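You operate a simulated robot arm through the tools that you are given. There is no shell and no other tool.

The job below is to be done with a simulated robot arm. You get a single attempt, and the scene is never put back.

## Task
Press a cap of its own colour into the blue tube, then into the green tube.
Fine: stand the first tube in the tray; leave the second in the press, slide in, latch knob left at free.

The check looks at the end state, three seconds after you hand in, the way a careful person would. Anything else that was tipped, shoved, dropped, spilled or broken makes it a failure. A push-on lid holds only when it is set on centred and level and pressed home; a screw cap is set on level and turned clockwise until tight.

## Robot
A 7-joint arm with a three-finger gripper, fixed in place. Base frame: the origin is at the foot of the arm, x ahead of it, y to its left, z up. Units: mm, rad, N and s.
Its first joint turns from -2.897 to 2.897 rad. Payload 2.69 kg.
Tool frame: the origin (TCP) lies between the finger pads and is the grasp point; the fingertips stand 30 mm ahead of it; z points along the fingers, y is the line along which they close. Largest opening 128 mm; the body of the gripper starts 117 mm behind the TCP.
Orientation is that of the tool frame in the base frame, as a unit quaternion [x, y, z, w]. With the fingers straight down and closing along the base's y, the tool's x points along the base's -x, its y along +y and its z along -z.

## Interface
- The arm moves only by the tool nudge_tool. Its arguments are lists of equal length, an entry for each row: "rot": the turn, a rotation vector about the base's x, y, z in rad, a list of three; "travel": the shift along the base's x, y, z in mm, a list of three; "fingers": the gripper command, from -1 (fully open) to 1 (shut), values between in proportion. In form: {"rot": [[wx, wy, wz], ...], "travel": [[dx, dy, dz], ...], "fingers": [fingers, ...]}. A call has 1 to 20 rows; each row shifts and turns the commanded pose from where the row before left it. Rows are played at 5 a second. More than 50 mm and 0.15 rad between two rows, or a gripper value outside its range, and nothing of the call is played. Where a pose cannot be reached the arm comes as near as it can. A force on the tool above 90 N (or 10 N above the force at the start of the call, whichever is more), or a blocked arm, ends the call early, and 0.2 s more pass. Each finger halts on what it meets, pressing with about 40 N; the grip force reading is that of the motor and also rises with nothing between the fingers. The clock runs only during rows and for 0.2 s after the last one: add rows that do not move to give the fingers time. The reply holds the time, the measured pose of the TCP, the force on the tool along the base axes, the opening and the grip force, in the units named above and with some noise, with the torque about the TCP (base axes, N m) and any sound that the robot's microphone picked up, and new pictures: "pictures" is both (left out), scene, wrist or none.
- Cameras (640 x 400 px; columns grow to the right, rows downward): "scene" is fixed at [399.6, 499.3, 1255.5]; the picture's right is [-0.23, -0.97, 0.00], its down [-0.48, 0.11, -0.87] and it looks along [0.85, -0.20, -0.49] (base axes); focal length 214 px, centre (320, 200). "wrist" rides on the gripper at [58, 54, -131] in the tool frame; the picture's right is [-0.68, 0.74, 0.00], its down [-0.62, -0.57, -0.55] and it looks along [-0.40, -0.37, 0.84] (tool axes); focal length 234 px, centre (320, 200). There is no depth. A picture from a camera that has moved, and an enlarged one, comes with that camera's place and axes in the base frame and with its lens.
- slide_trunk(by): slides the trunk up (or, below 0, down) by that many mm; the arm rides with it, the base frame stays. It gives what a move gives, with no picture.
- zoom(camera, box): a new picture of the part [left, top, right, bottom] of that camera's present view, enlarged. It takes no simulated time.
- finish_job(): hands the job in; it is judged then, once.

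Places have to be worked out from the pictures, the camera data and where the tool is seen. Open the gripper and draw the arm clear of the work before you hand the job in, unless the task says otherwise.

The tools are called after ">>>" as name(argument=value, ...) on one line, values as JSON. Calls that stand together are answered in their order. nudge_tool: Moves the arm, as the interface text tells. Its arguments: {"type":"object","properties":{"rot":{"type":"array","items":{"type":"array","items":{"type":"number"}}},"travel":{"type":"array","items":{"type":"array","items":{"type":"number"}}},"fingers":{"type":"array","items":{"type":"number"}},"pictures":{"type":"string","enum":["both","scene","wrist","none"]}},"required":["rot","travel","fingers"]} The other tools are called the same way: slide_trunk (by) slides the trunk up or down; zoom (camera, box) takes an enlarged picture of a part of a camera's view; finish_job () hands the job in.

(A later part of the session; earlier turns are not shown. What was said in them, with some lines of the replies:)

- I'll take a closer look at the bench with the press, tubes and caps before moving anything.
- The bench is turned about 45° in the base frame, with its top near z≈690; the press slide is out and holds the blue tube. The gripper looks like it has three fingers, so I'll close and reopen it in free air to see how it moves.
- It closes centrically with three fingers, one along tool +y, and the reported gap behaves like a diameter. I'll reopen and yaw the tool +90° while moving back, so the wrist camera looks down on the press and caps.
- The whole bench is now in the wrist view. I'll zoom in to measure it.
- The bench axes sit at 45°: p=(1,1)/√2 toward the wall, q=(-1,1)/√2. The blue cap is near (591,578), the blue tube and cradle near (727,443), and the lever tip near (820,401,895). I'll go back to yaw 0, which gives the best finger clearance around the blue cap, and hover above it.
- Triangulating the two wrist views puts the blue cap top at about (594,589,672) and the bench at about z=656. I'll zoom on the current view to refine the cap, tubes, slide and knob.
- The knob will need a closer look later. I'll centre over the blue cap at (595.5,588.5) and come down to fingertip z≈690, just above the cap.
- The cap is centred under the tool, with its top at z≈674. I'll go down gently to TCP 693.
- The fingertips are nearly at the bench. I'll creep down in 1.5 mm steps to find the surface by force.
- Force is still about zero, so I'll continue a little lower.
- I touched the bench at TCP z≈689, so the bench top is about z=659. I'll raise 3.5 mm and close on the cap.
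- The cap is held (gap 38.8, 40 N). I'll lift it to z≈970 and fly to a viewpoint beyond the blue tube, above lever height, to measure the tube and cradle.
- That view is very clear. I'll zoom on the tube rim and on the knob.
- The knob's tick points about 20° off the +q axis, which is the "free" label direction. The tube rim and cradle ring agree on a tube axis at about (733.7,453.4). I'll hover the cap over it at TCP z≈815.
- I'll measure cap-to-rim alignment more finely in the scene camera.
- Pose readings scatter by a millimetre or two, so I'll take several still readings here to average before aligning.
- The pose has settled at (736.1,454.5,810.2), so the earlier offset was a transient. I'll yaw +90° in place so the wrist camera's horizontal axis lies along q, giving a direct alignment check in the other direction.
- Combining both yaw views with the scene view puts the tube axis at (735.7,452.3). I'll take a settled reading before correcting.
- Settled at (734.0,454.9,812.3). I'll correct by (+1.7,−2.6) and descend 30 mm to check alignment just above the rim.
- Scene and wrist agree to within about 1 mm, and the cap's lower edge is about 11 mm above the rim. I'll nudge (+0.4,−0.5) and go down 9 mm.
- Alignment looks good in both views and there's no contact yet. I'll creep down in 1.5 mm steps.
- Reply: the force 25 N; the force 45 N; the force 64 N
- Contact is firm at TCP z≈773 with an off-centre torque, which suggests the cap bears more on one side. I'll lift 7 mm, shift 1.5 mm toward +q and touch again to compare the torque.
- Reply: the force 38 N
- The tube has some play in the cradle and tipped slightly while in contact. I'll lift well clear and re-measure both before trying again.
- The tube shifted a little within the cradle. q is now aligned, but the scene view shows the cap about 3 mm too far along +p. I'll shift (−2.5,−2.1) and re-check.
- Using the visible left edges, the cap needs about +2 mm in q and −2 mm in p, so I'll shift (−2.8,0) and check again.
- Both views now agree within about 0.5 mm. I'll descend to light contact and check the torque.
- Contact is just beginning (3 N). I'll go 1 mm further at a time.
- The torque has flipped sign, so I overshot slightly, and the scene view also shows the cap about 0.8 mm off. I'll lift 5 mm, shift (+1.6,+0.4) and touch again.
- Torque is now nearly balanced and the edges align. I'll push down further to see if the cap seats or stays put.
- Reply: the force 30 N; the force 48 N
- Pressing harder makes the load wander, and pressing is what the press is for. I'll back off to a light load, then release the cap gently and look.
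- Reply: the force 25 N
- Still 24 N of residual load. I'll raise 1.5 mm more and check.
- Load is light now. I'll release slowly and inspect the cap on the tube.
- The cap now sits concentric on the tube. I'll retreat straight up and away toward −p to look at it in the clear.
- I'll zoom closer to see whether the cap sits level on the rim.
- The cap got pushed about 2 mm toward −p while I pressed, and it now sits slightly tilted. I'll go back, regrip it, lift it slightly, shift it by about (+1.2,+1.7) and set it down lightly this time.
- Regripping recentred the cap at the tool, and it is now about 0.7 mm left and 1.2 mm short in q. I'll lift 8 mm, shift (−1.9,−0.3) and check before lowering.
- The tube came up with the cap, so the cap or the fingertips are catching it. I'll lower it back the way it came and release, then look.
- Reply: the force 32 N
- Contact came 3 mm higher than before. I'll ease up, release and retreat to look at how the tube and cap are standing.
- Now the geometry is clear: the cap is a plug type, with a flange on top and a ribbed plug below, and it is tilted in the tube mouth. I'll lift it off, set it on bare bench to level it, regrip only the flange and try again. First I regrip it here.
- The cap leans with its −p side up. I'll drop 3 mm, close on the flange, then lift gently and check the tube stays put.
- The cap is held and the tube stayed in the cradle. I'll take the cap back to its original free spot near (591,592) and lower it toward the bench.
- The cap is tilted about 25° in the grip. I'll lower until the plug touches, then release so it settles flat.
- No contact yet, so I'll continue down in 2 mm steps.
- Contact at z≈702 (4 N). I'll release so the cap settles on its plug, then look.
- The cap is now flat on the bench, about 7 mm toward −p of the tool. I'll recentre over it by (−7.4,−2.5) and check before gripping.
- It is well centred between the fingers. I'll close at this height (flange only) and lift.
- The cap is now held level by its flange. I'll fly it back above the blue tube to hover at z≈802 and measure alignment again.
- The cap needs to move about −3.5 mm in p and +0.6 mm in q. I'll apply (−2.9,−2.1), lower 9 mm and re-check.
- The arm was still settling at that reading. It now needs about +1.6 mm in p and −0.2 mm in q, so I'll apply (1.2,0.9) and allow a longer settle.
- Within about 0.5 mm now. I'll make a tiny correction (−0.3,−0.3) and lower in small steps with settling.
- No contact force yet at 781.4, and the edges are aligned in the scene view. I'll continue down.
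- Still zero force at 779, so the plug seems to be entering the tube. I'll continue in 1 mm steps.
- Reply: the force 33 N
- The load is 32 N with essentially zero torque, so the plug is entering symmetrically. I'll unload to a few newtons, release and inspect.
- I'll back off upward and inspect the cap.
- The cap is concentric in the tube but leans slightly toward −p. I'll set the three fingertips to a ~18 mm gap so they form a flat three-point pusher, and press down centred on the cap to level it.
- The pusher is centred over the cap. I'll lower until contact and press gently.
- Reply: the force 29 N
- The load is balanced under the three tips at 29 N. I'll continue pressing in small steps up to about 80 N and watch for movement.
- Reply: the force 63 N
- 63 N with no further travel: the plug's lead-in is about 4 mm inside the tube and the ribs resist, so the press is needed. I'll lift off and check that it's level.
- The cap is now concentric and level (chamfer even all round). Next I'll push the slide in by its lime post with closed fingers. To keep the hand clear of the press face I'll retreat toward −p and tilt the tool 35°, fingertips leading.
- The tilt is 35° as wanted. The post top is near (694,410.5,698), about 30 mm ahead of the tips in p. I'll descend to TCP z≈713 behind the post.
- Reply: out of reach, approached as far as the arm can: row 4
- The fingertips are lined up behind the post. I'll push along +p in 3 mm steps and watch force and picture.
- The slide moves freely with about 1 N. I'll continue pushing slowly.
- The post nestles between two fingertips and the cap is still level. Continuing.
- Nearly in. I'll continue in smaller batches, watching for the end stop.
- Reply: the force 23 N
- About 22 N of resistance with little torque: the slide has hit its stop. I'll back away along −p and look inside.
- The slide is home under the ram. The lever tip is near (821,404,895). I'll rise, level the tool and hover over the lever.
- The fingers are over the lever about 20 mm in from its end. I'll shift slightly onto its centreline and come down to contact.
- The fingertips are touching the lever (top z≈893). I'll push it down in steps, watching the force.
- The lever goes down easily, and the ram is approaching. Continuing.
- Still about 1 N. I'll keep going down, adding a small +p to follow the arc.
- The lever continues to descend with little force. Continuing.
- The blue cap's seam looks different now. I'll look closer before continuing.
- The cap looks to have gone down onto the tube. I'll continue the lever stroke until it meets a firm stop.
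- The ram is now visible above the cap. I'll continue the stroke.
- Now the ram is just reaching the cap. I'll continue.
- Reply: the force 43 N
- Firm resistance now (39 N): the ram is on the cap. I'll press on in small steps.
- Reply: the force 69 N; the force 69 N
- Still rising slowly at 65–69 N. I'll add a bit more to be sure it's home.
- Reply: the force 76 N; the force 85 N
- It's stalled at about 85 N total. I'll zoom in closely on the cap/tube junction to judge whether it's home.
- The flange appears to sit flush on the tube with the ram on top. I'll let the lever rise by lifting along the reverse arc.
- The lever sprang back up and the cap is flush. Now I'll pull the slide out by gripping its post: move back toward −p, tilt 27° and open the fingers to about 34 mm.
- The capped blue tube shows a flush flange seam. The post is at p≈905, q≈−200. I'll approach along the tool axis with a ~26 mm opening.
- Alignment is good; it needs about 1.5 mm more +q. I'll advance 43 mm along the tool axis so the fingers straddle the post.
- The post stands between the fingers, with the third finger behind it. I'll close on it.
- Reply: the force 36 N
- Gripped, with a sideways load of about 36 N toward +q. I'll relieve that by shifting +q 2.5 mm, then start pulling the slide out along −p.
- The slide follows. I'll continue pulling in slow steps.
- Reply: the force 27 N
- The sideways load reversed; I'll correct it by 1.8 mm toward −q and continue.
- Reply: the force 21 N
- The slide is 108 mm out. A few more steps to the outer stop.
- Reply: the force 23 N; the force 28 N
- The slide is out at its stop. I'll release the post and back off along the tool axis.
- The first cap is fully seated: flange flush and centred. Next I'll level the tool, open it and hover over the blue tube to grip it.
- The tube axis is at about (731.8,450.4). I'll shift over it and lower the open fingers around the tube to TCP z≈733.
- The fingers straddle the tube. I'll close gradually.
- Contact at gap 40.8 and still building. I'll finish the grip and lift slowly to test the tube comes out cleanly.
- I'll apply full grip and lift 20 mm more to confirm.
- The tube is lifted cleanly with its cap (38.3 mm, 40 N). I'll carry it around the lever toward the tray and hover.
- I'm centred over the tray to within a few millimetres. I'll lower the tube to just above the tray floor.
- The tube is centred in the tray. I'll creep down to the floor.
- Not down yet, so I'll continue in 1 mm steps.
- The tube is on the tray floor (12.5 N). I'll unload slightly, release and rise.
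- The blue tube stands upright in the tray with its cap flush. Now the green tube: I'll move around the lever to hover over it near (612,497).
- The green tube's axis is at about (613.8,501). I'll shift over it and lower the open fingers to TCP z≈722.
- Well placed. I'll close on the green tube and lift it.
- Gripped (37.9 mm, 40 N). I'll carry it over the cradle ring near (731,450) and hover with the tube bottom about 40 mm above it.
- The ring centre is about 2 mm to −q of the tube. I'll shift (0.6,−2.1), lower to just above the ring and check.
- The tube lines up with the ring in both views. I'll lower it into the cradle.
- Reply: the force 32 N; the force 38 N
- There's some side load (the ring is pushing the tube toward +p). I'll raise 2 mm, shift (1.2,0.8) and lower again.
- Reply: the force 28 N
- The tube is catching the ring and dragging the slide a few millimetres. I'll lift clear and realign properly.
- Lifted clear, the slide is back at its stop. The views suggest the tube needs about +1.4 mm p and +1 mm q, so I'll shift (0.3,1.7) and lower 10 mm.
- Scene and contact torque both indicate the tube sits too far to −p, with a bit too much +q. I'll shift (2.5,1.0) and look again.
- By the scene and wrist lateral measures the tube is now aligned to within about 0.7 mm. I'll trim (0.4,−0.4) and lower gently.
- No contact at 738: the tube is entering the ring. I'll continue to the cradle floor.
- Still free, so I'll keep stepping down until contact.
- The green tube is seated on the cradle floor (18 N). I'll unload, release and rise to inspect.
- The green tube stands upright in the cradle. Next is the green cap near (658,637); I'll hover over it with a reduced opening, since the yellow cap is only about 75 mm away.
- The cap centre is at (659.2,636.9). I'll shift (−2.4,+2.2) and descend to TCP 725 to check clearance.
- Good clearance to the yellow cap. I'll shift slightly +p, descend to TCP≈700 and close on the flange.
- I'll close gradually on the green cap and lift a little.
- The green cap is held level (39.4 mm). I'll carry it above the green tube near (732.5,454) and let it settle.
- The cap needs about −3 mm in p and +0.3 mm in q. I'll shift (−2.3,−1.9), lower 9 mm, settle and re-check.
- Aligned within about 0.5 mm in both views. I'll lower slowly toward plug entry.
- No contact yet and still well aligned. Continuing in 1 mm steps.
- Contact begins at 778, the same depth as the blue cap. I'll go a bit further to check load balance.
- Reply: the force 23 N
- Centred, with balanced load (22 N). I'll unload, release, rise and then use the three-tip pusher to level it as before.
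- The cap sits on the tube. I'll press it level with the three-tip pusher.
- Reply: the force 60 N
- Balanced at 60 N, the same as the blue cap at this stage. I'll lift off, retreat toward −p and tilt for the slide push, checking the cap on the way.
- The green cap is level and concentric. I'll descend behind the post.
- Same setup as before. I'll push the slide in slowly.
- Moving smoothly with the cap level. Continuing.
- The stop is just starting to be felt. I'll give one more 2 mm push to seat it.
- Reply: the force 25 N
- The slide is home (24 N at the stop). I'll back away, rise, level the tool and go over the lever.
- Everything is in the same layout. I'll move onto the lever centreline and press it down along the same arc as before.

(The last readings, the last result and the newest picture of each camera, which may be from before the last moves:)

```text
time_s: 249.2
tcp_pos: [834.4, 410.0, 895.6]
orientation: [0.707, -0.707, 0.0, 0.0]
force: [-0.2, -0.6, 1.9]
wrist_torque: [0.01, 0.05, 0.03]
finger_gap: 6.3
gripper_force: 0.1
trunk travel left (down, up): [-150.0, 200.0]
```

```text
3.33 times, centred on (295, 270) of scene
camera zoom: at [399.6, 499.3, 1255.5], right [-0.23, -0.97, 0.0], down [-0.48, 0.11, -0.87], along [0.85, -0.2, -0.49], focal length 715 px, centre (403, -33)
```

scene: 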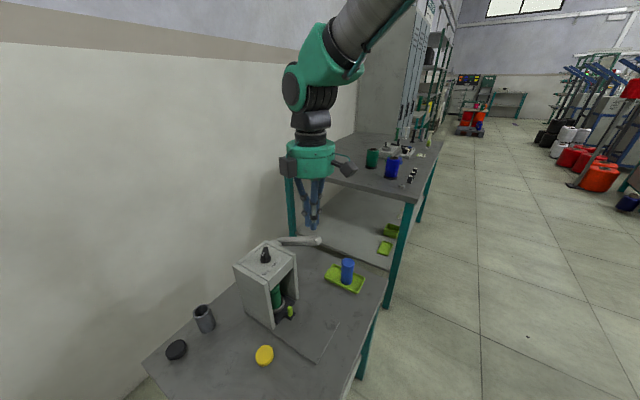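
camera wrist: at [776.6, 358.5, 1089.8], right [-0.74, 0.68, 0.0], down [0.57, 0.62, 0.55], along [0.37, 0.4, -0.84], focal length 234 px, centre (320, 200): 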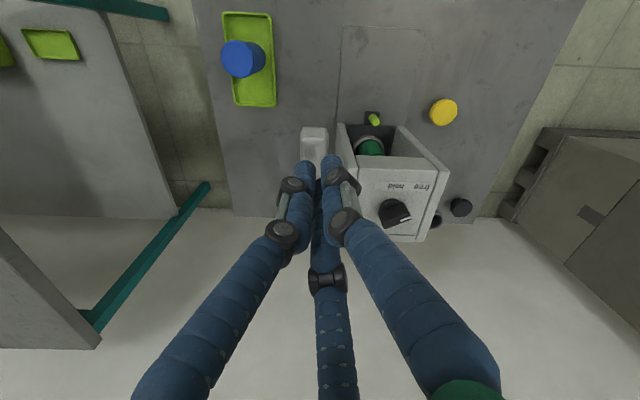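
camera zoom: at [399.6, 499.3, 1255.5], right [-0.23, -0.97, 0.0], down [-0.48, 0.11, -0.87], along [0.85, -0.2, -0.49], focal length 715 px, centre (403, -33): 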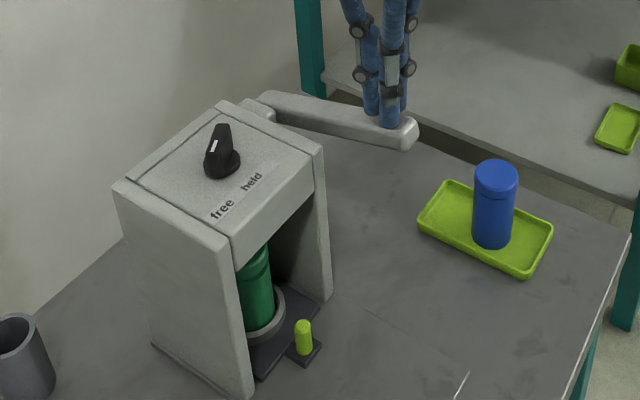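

>>> nudge_tool(rot=[[0, 0, 0], [0, 0, 0], [0, 0, 0], [0, 0, 0], [0, 0, 0], [0, 0, 0], [0, 0, 0], [0, 0, 0], [0, 0, 0], [0, 0, 0], [0, 0, 0], [0, 0, 0]], travel=[[0, 0, -3], [0, 0, -3], [0.3, 0.3, -3], [0.3, 0.3, -3], [0.4, 0.4, -3], [0.4, 0.4, -3], [0.5, 0.5, -3], [0.6, 0.6, -3], [0.7, 0.7, -3], [0.8, 0.8, -3], [0, 0, 0], [0, 0, 0]], fingers=[0.9, 0.9, 0.9, 0.9, 0.9, 0.9, 0.9, 0.9, 0.9, 0.9, 0.9, 0.9], pictures="none")

>>> nudge_tool(rot=[[0, 0, 0], [0, 0, 0], [0, 0, 0], [0, 0, 0], [0, 0, 0], [0, 0, 0], [0, 0, 0], [0, 0, 0]], travel=[[0.8, 0.8, -3], [0.9, 0.9, -3], [1.0, 1.0, -3], [1.0, 1.0, -3], [1.0, 1.0, -3], [1.2, 1.2, -3], [0, 0, 0], [0, 0, 0]], fingers=[0.9, 0.9, 0.9, 0.9, 0.9, 0.9, 0.9, 0.9], pictures="none")

>>> zoom(camera="scene", box=[265, 270, 305, 320])

```text
time_s: 251.8
tcp_pos: [838.3, 416.2, 865.4]
orientation: [0.707, -0.707, 0.0, 0.0]
force: [-0.3, -0.1, 1.8]
wrist_torque: [0.02, 0.03, 0.0]
finger_gap: 6.0
gripper_force: 0.1
trunk travel left (down, up): [-150.0, 200.0]
```

```text
time_s: 253.6
tcp_pos: [845.2, 421.7, 847.4]
orientation: [0.707, -0.707, 0.0, 0.001]
force: [-0.4, -1.7, 4.2]
wrist_torque: [-0.01, -0.04, -0.02]
finger_gap: 5.9
gripper_force: 0.1
trunk travel left (down, up): [-150.0, 200.0]
```

```text
8.00 times, centred on (285, 295) of scene
camera zoom: at [399.6, 499.3, 1255.5], right [-0.23, -0.97, 0.0], down [-0.48, 0.11, -0.87], along [0.85, -0.2, -0.49], focal length 1716 px, centre (600, -560)
```

zoom: 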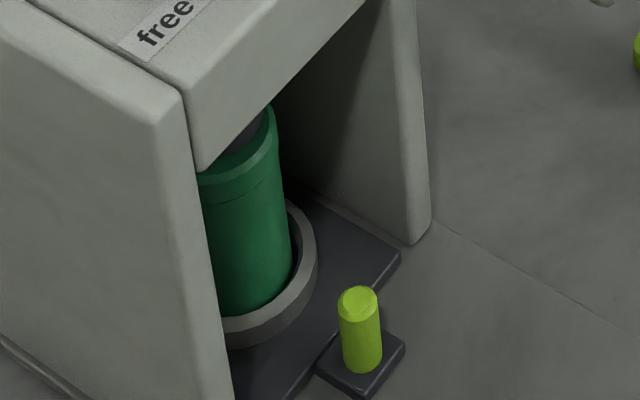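

The flange seam is already flush under the ram. I'll continue to the firm stop.

>>> nudge_tool(rot=[[0, 0, 0], [0, 0, 0], [0, 0, 0], [0, 0, 0], [0, 0, 0]], travel=[[1.2, 1.2, -3], [1.2, 1.2, -3], [1.4, 1.4, -3], [0, 0, 0], [0, 0, 0]], fingers=[0.9, 0.9, 0.9, 0.9, 0.9], pictures="none")

>>> nudge_tool(rot=[[0, 0, 0], [0, 0, 0], [0, 0, 0], [0, 0, 0]], travel=[[0.4, 0.4, -1.5], [0.4, 0.4, -1], [0, 0, 0], [0, 0, 0]], fingers=[0.9, 0.9, 0.9, 0.9], pictures="none")

>>> nudge_tool(rot=[[0, 0, 0], [0, 0, 0], [0, 0, 0]], travel=[[0.3, 0.3, -1.2], [0, 0, 0], [0, 0, 0]], fingers=[0.9, 0.9, 0.9], pictures="none")

>>> zoom(camera="scene", box=[273, 278, 293, 300])

```text
time_s: 254.8
tcp_pos: [848.5, 424.3, 844.6]
orientation: [-0.707, 0.707, -0.001, 0.002]
force: [-13.1, -12.7, 42.2]
wrist_torque: [0.21, -0.03, 0.05]
finger_gap: 5.7
gripper_force: 0.1
trunk travel left (down, up): [-150.0, 200.0]
```

```text
time_s: 255.8
tcp_pos: [848.3, 425.1, 842.3]
orientation: [-0.707, 0.707, 0.0, 0.003]
force: [-21.1, -20.7, 67.1]
wrist_torque: [0.3, -0.05, 0.04]
finger_gap: 5.7
gripper_force: 0.0
trunk travel left (down, up): [-150.0, 200.0]
```

```text
time_s: 256.6
tcp_pos: [849.5, 424.8, 843.3]
orientation: [-0.707, 0.707, -0.002, 0.003]
force: [-23.8, -25.6, 73.1]
wrist_torque: [0.25, -0.01, 0.03]
finger_gap: 6.3
gripper_force: 0.0
trunk travel left (down, up): [-150.0, 200.0]
```

```text
16.00 times, centred on (283, 289) of scene
camera zoom: at [399.6, 499.3, 1255.5], right [-0.23, -0.97, 0.0], down [-0.48, 0.11, -0.87], along [0.85, -0.2, -0.49], focal length 3432 px, centre (912, -1224)
```

zoom: 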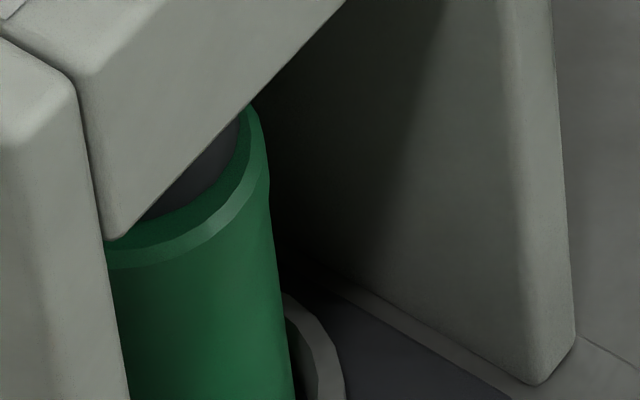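

Stalled at the same point and force (~80 N) as the blue one, with the flange flush. I'll let the lever rise back.

>>> nudge_tool(rot=[[0, 0, 0], [0, 0, 0], [0, 0, 0], [0, 0, 0], [0, 0, 0], [0, 0, 0], [0, 0, 0], [0, 0, 0], [0, 0, 0], [0, 0, 0], [0, 0, 0], [0, 0, 0], [0, 0, 0]], travel=[[-1, -1, 4], [-2, -2, 6], [-2, -2, 8], [-2, -2, 8], [-2, -2, 8], [-2, -2, 8], [-1, -1, 10], [-1, -1, 10], [0, 0, 12], [0, 0, 12], [0, 0, 15], [0, 0, 15], [0, 0, 0]], fingers=[0.9, 0.9, 0.9, 0.9, 0.9, 0.9, 0.9, 0.9, 0.9, 0.9, 0.9, 0.9, 0.9])

>>> zoom(camera="scene", box=[230, 210, 360, 330])

>>> zoom(camera="scene", box=[265, 270, 305, 320])

```text
time_s: 259.4
tcp_pos: [836.6, 411.5, 951.5]
orientation: [-0.707, 0.707, -0.001, 0.0]
force: [0.3, -0.2, 0.2]
wrist_torque: [0.01, -0.01, 0.02]
finger_gap: 6.2
gripper_force: 0.2
trunk travel left (down, up): [-150.0, 200.0]
camera wrist: at [783.9, 352.6, 1081.8], right [-0.74, 0.68, 0.0], down [0.57, 0.62, 0.55], along [0.37, 0.4, -0.84], focal length 234 px, centre (320, 200)
```

scene: 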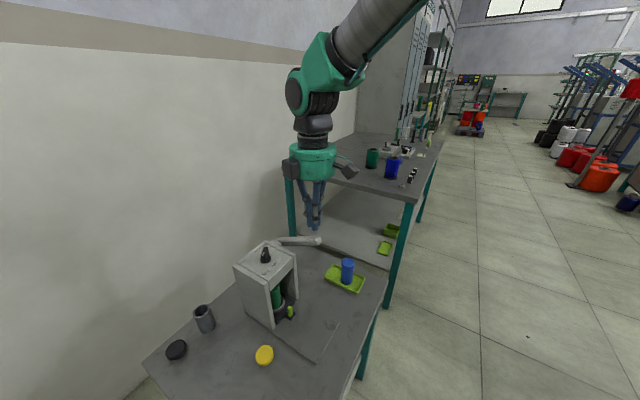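
wrist: 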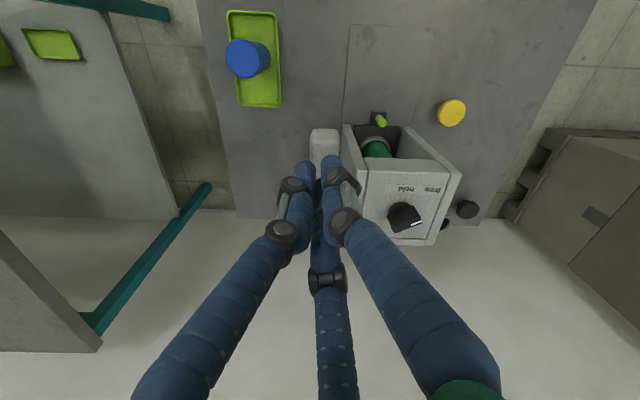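

```text
3.33 times, centred on (295, 270) of scene
camera zoom: at [399.6, 499.3, 1255.5], right [-0.23, -0.97, 0.0], down [-0.48, 0.11, -0.87], along [0.85, -0.2, -0.49], focal length 715 px, centre (403, -33)
```

zoom: 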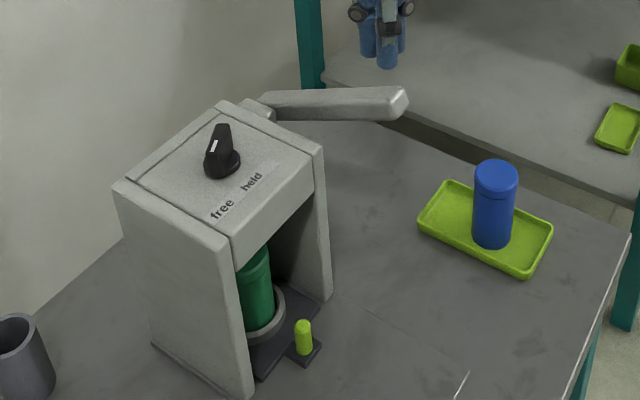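

```text
8.00 times, centred on (285, 295) of scene
camera zoom: at [399.6, 499.3, 1255.5], right [-0.23, -0.97, 0.0], down [-0.48, 0.11, -0.87], along [0.85, -0.2, -0.49], focal length 1716 px, centre (600, -560)
```

zoom: 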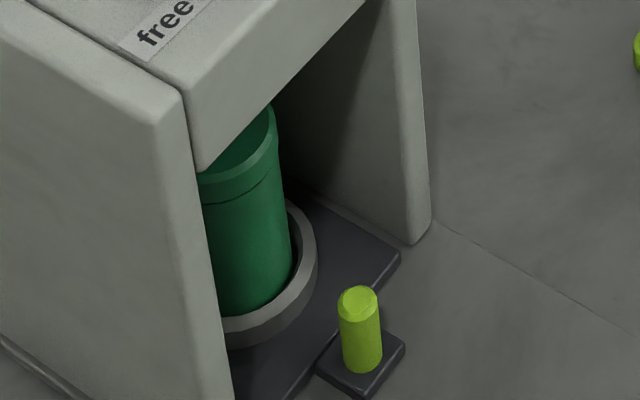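

Both are pressed. Before finishing I'll check the knob's pointer against the labels closely.

>>> zoom(camera="wrist", box=[360, 150, 470, 250])

>>> zoom(camera="scene", box=[240, 235, 290, 280])

```text
4.00 times, centred on (415, 200) of wrist
camera zoom: at [783.9, 352.6, 1081.8], right [-0.74, 0.68, 0.0], down [0.57, 0.62, 0.55], along [0.37, 0.4, -0.84], focal length 937 px, centre (-60, 200)
```

zoom: 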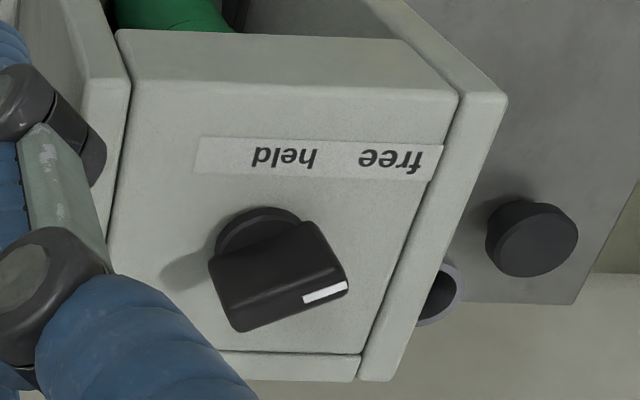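

```text
8.89 times, centred on (265, 258) of scene
camera zoom: at [399.6, 499.3, 1255.5], right [-0.23, -0.97, 0.0], down [-0.48, 0.11, -0.87], along [0.85, -0.2, -0.49], focal length 1906 px, centre (809, -311)
```

zoom: 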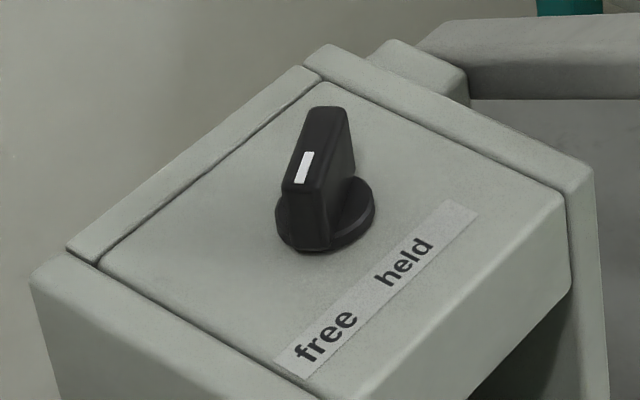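

The pointer tick faces the "free" label, the slide is in, both caps are flush and the blue tube stands in the tray. I'll open the gripper and draw the arm up and clear.

>>> nudge_tool(rot=[[0, 0, 0], [0, 0, 0], [0, 0, 0], [0, 0, 0], [0, 0, 0], [0, 0, 0], [0, 0, 0], [0, 0, 0], [0, 0, 0], [0, 0, 0], [0, 0, 0]], travel=[[0, 0, 40], [0, 0, 45], [0, 0, 45], [0, 0, 40], [-30, -30, 0], [-30, -30, 0], [-30, -30, 0], [-30, -30, 0], [-30, -20, 0], [0, 0, 0], [0, 0, 0]], fingers=[0.9, 0.9, 0.5, 0, -0.5, -1, -1, -1, -1, -1, -1])

>>> zoom(camera="scene", box=[140, 220, 400, 400])

>>> zoom(camera="scene", box=[260, 250, 370, 330])

```text
time_s: 261.8
tcp_pos: [687.8, 274.0, 1121.1]
orientation: [-0.707, 0.707, 0.0, 0.0]
force: [0.1, 0.1, -0.7]
wrist_torque: [-0.02, 0.0, -0.01]
finger_gap: 127.8
gripper_force: 0.0
trunk travel left (down, up): [-150.0, 200.0]
camera wrist: at [634.6, 214.5, 1251.6], right [-0.74, 0.68, 0.0], down [0.57, 0.62, 0.55], along [0.37, 0.4, -0.84], focal length 234 px, centre (320, 200)
```

scene: 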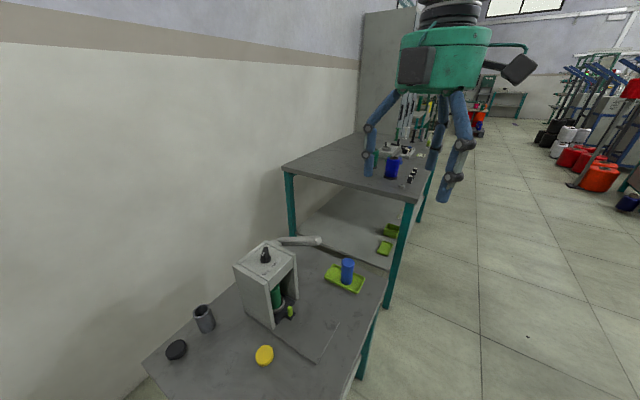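
wrist: 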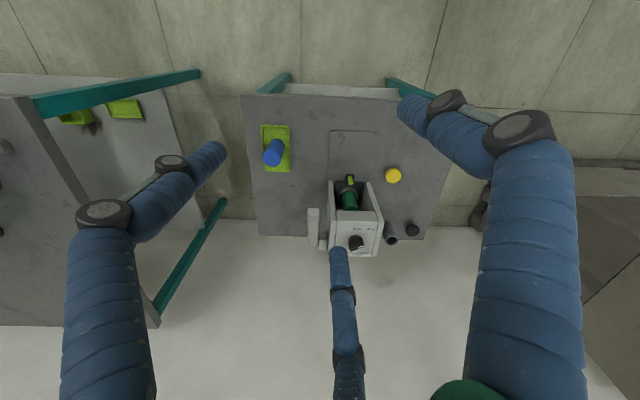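

```text
2.22 times, centred on (270, 310) of scene
camera zoom: at [399.6, 499.3, 1255.5], right [-0.23, -0.97, 0.0], down [-0.48, 0.11, -0.87], along [0.85, -0.2, -0.49], focal length 477 px, centre (431, -44)
```

zoom: 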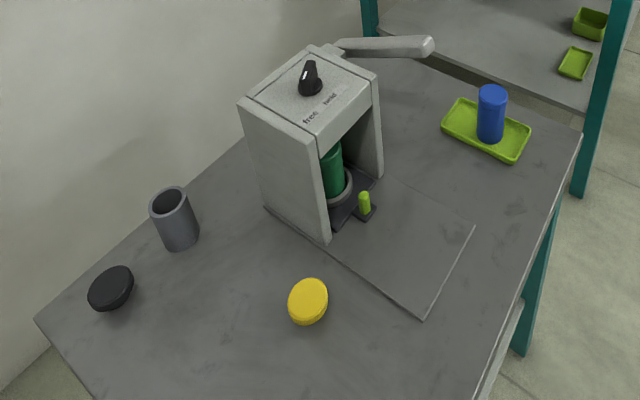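

```text
5.00 times, centred on (315, 290) of scene
camera zoom: at [399.6, 499.3, 1255.5], right [-0.23, -0.97, 0.0], down [-0.48, 0.11, -0.87], along [0.85, -0.2, -0.49], focal length 1072 px, centre (345, -250)
```

zoom: 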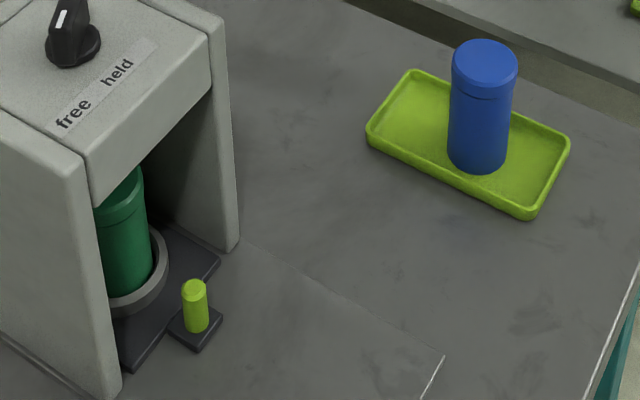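

The end state matches the task, and the yellow cap, black cap and grey tube are where they started. The arm is clear and open, so I'm handing in.

>>> finish_job()

```text
The job is handed in.
```

I capped both tubes and handed the job in. I don't have the check's verdict yet; this is what the last pictures showed:

- **Blue tube:** it has the blue cap and stands upright in the tray on the bench. The cap looks flush, level and centred.
- **Green tube:** it has the green cap and is still in the press, with the slide in against its stop. The cap looks flush under the ram.
- **Knob and lever:** I never touched the latch knob, and its pointer reads "free". The lever sprang back up after the second press.
- **Everything else:** the yellow cap, black cap and grey tube look undisturbed. The gripper is open and the arm is well clear of the bench.

- **Cap seating:** I judged that both caps are home from the pictures and from the lever stalling at about 80 N both times. I didn't test either cap by pulling on it.
- **Blue cap retry:** my first tries left it tilted in the tube. I took it off, set it flat on the bench, then placed it again before pressing.
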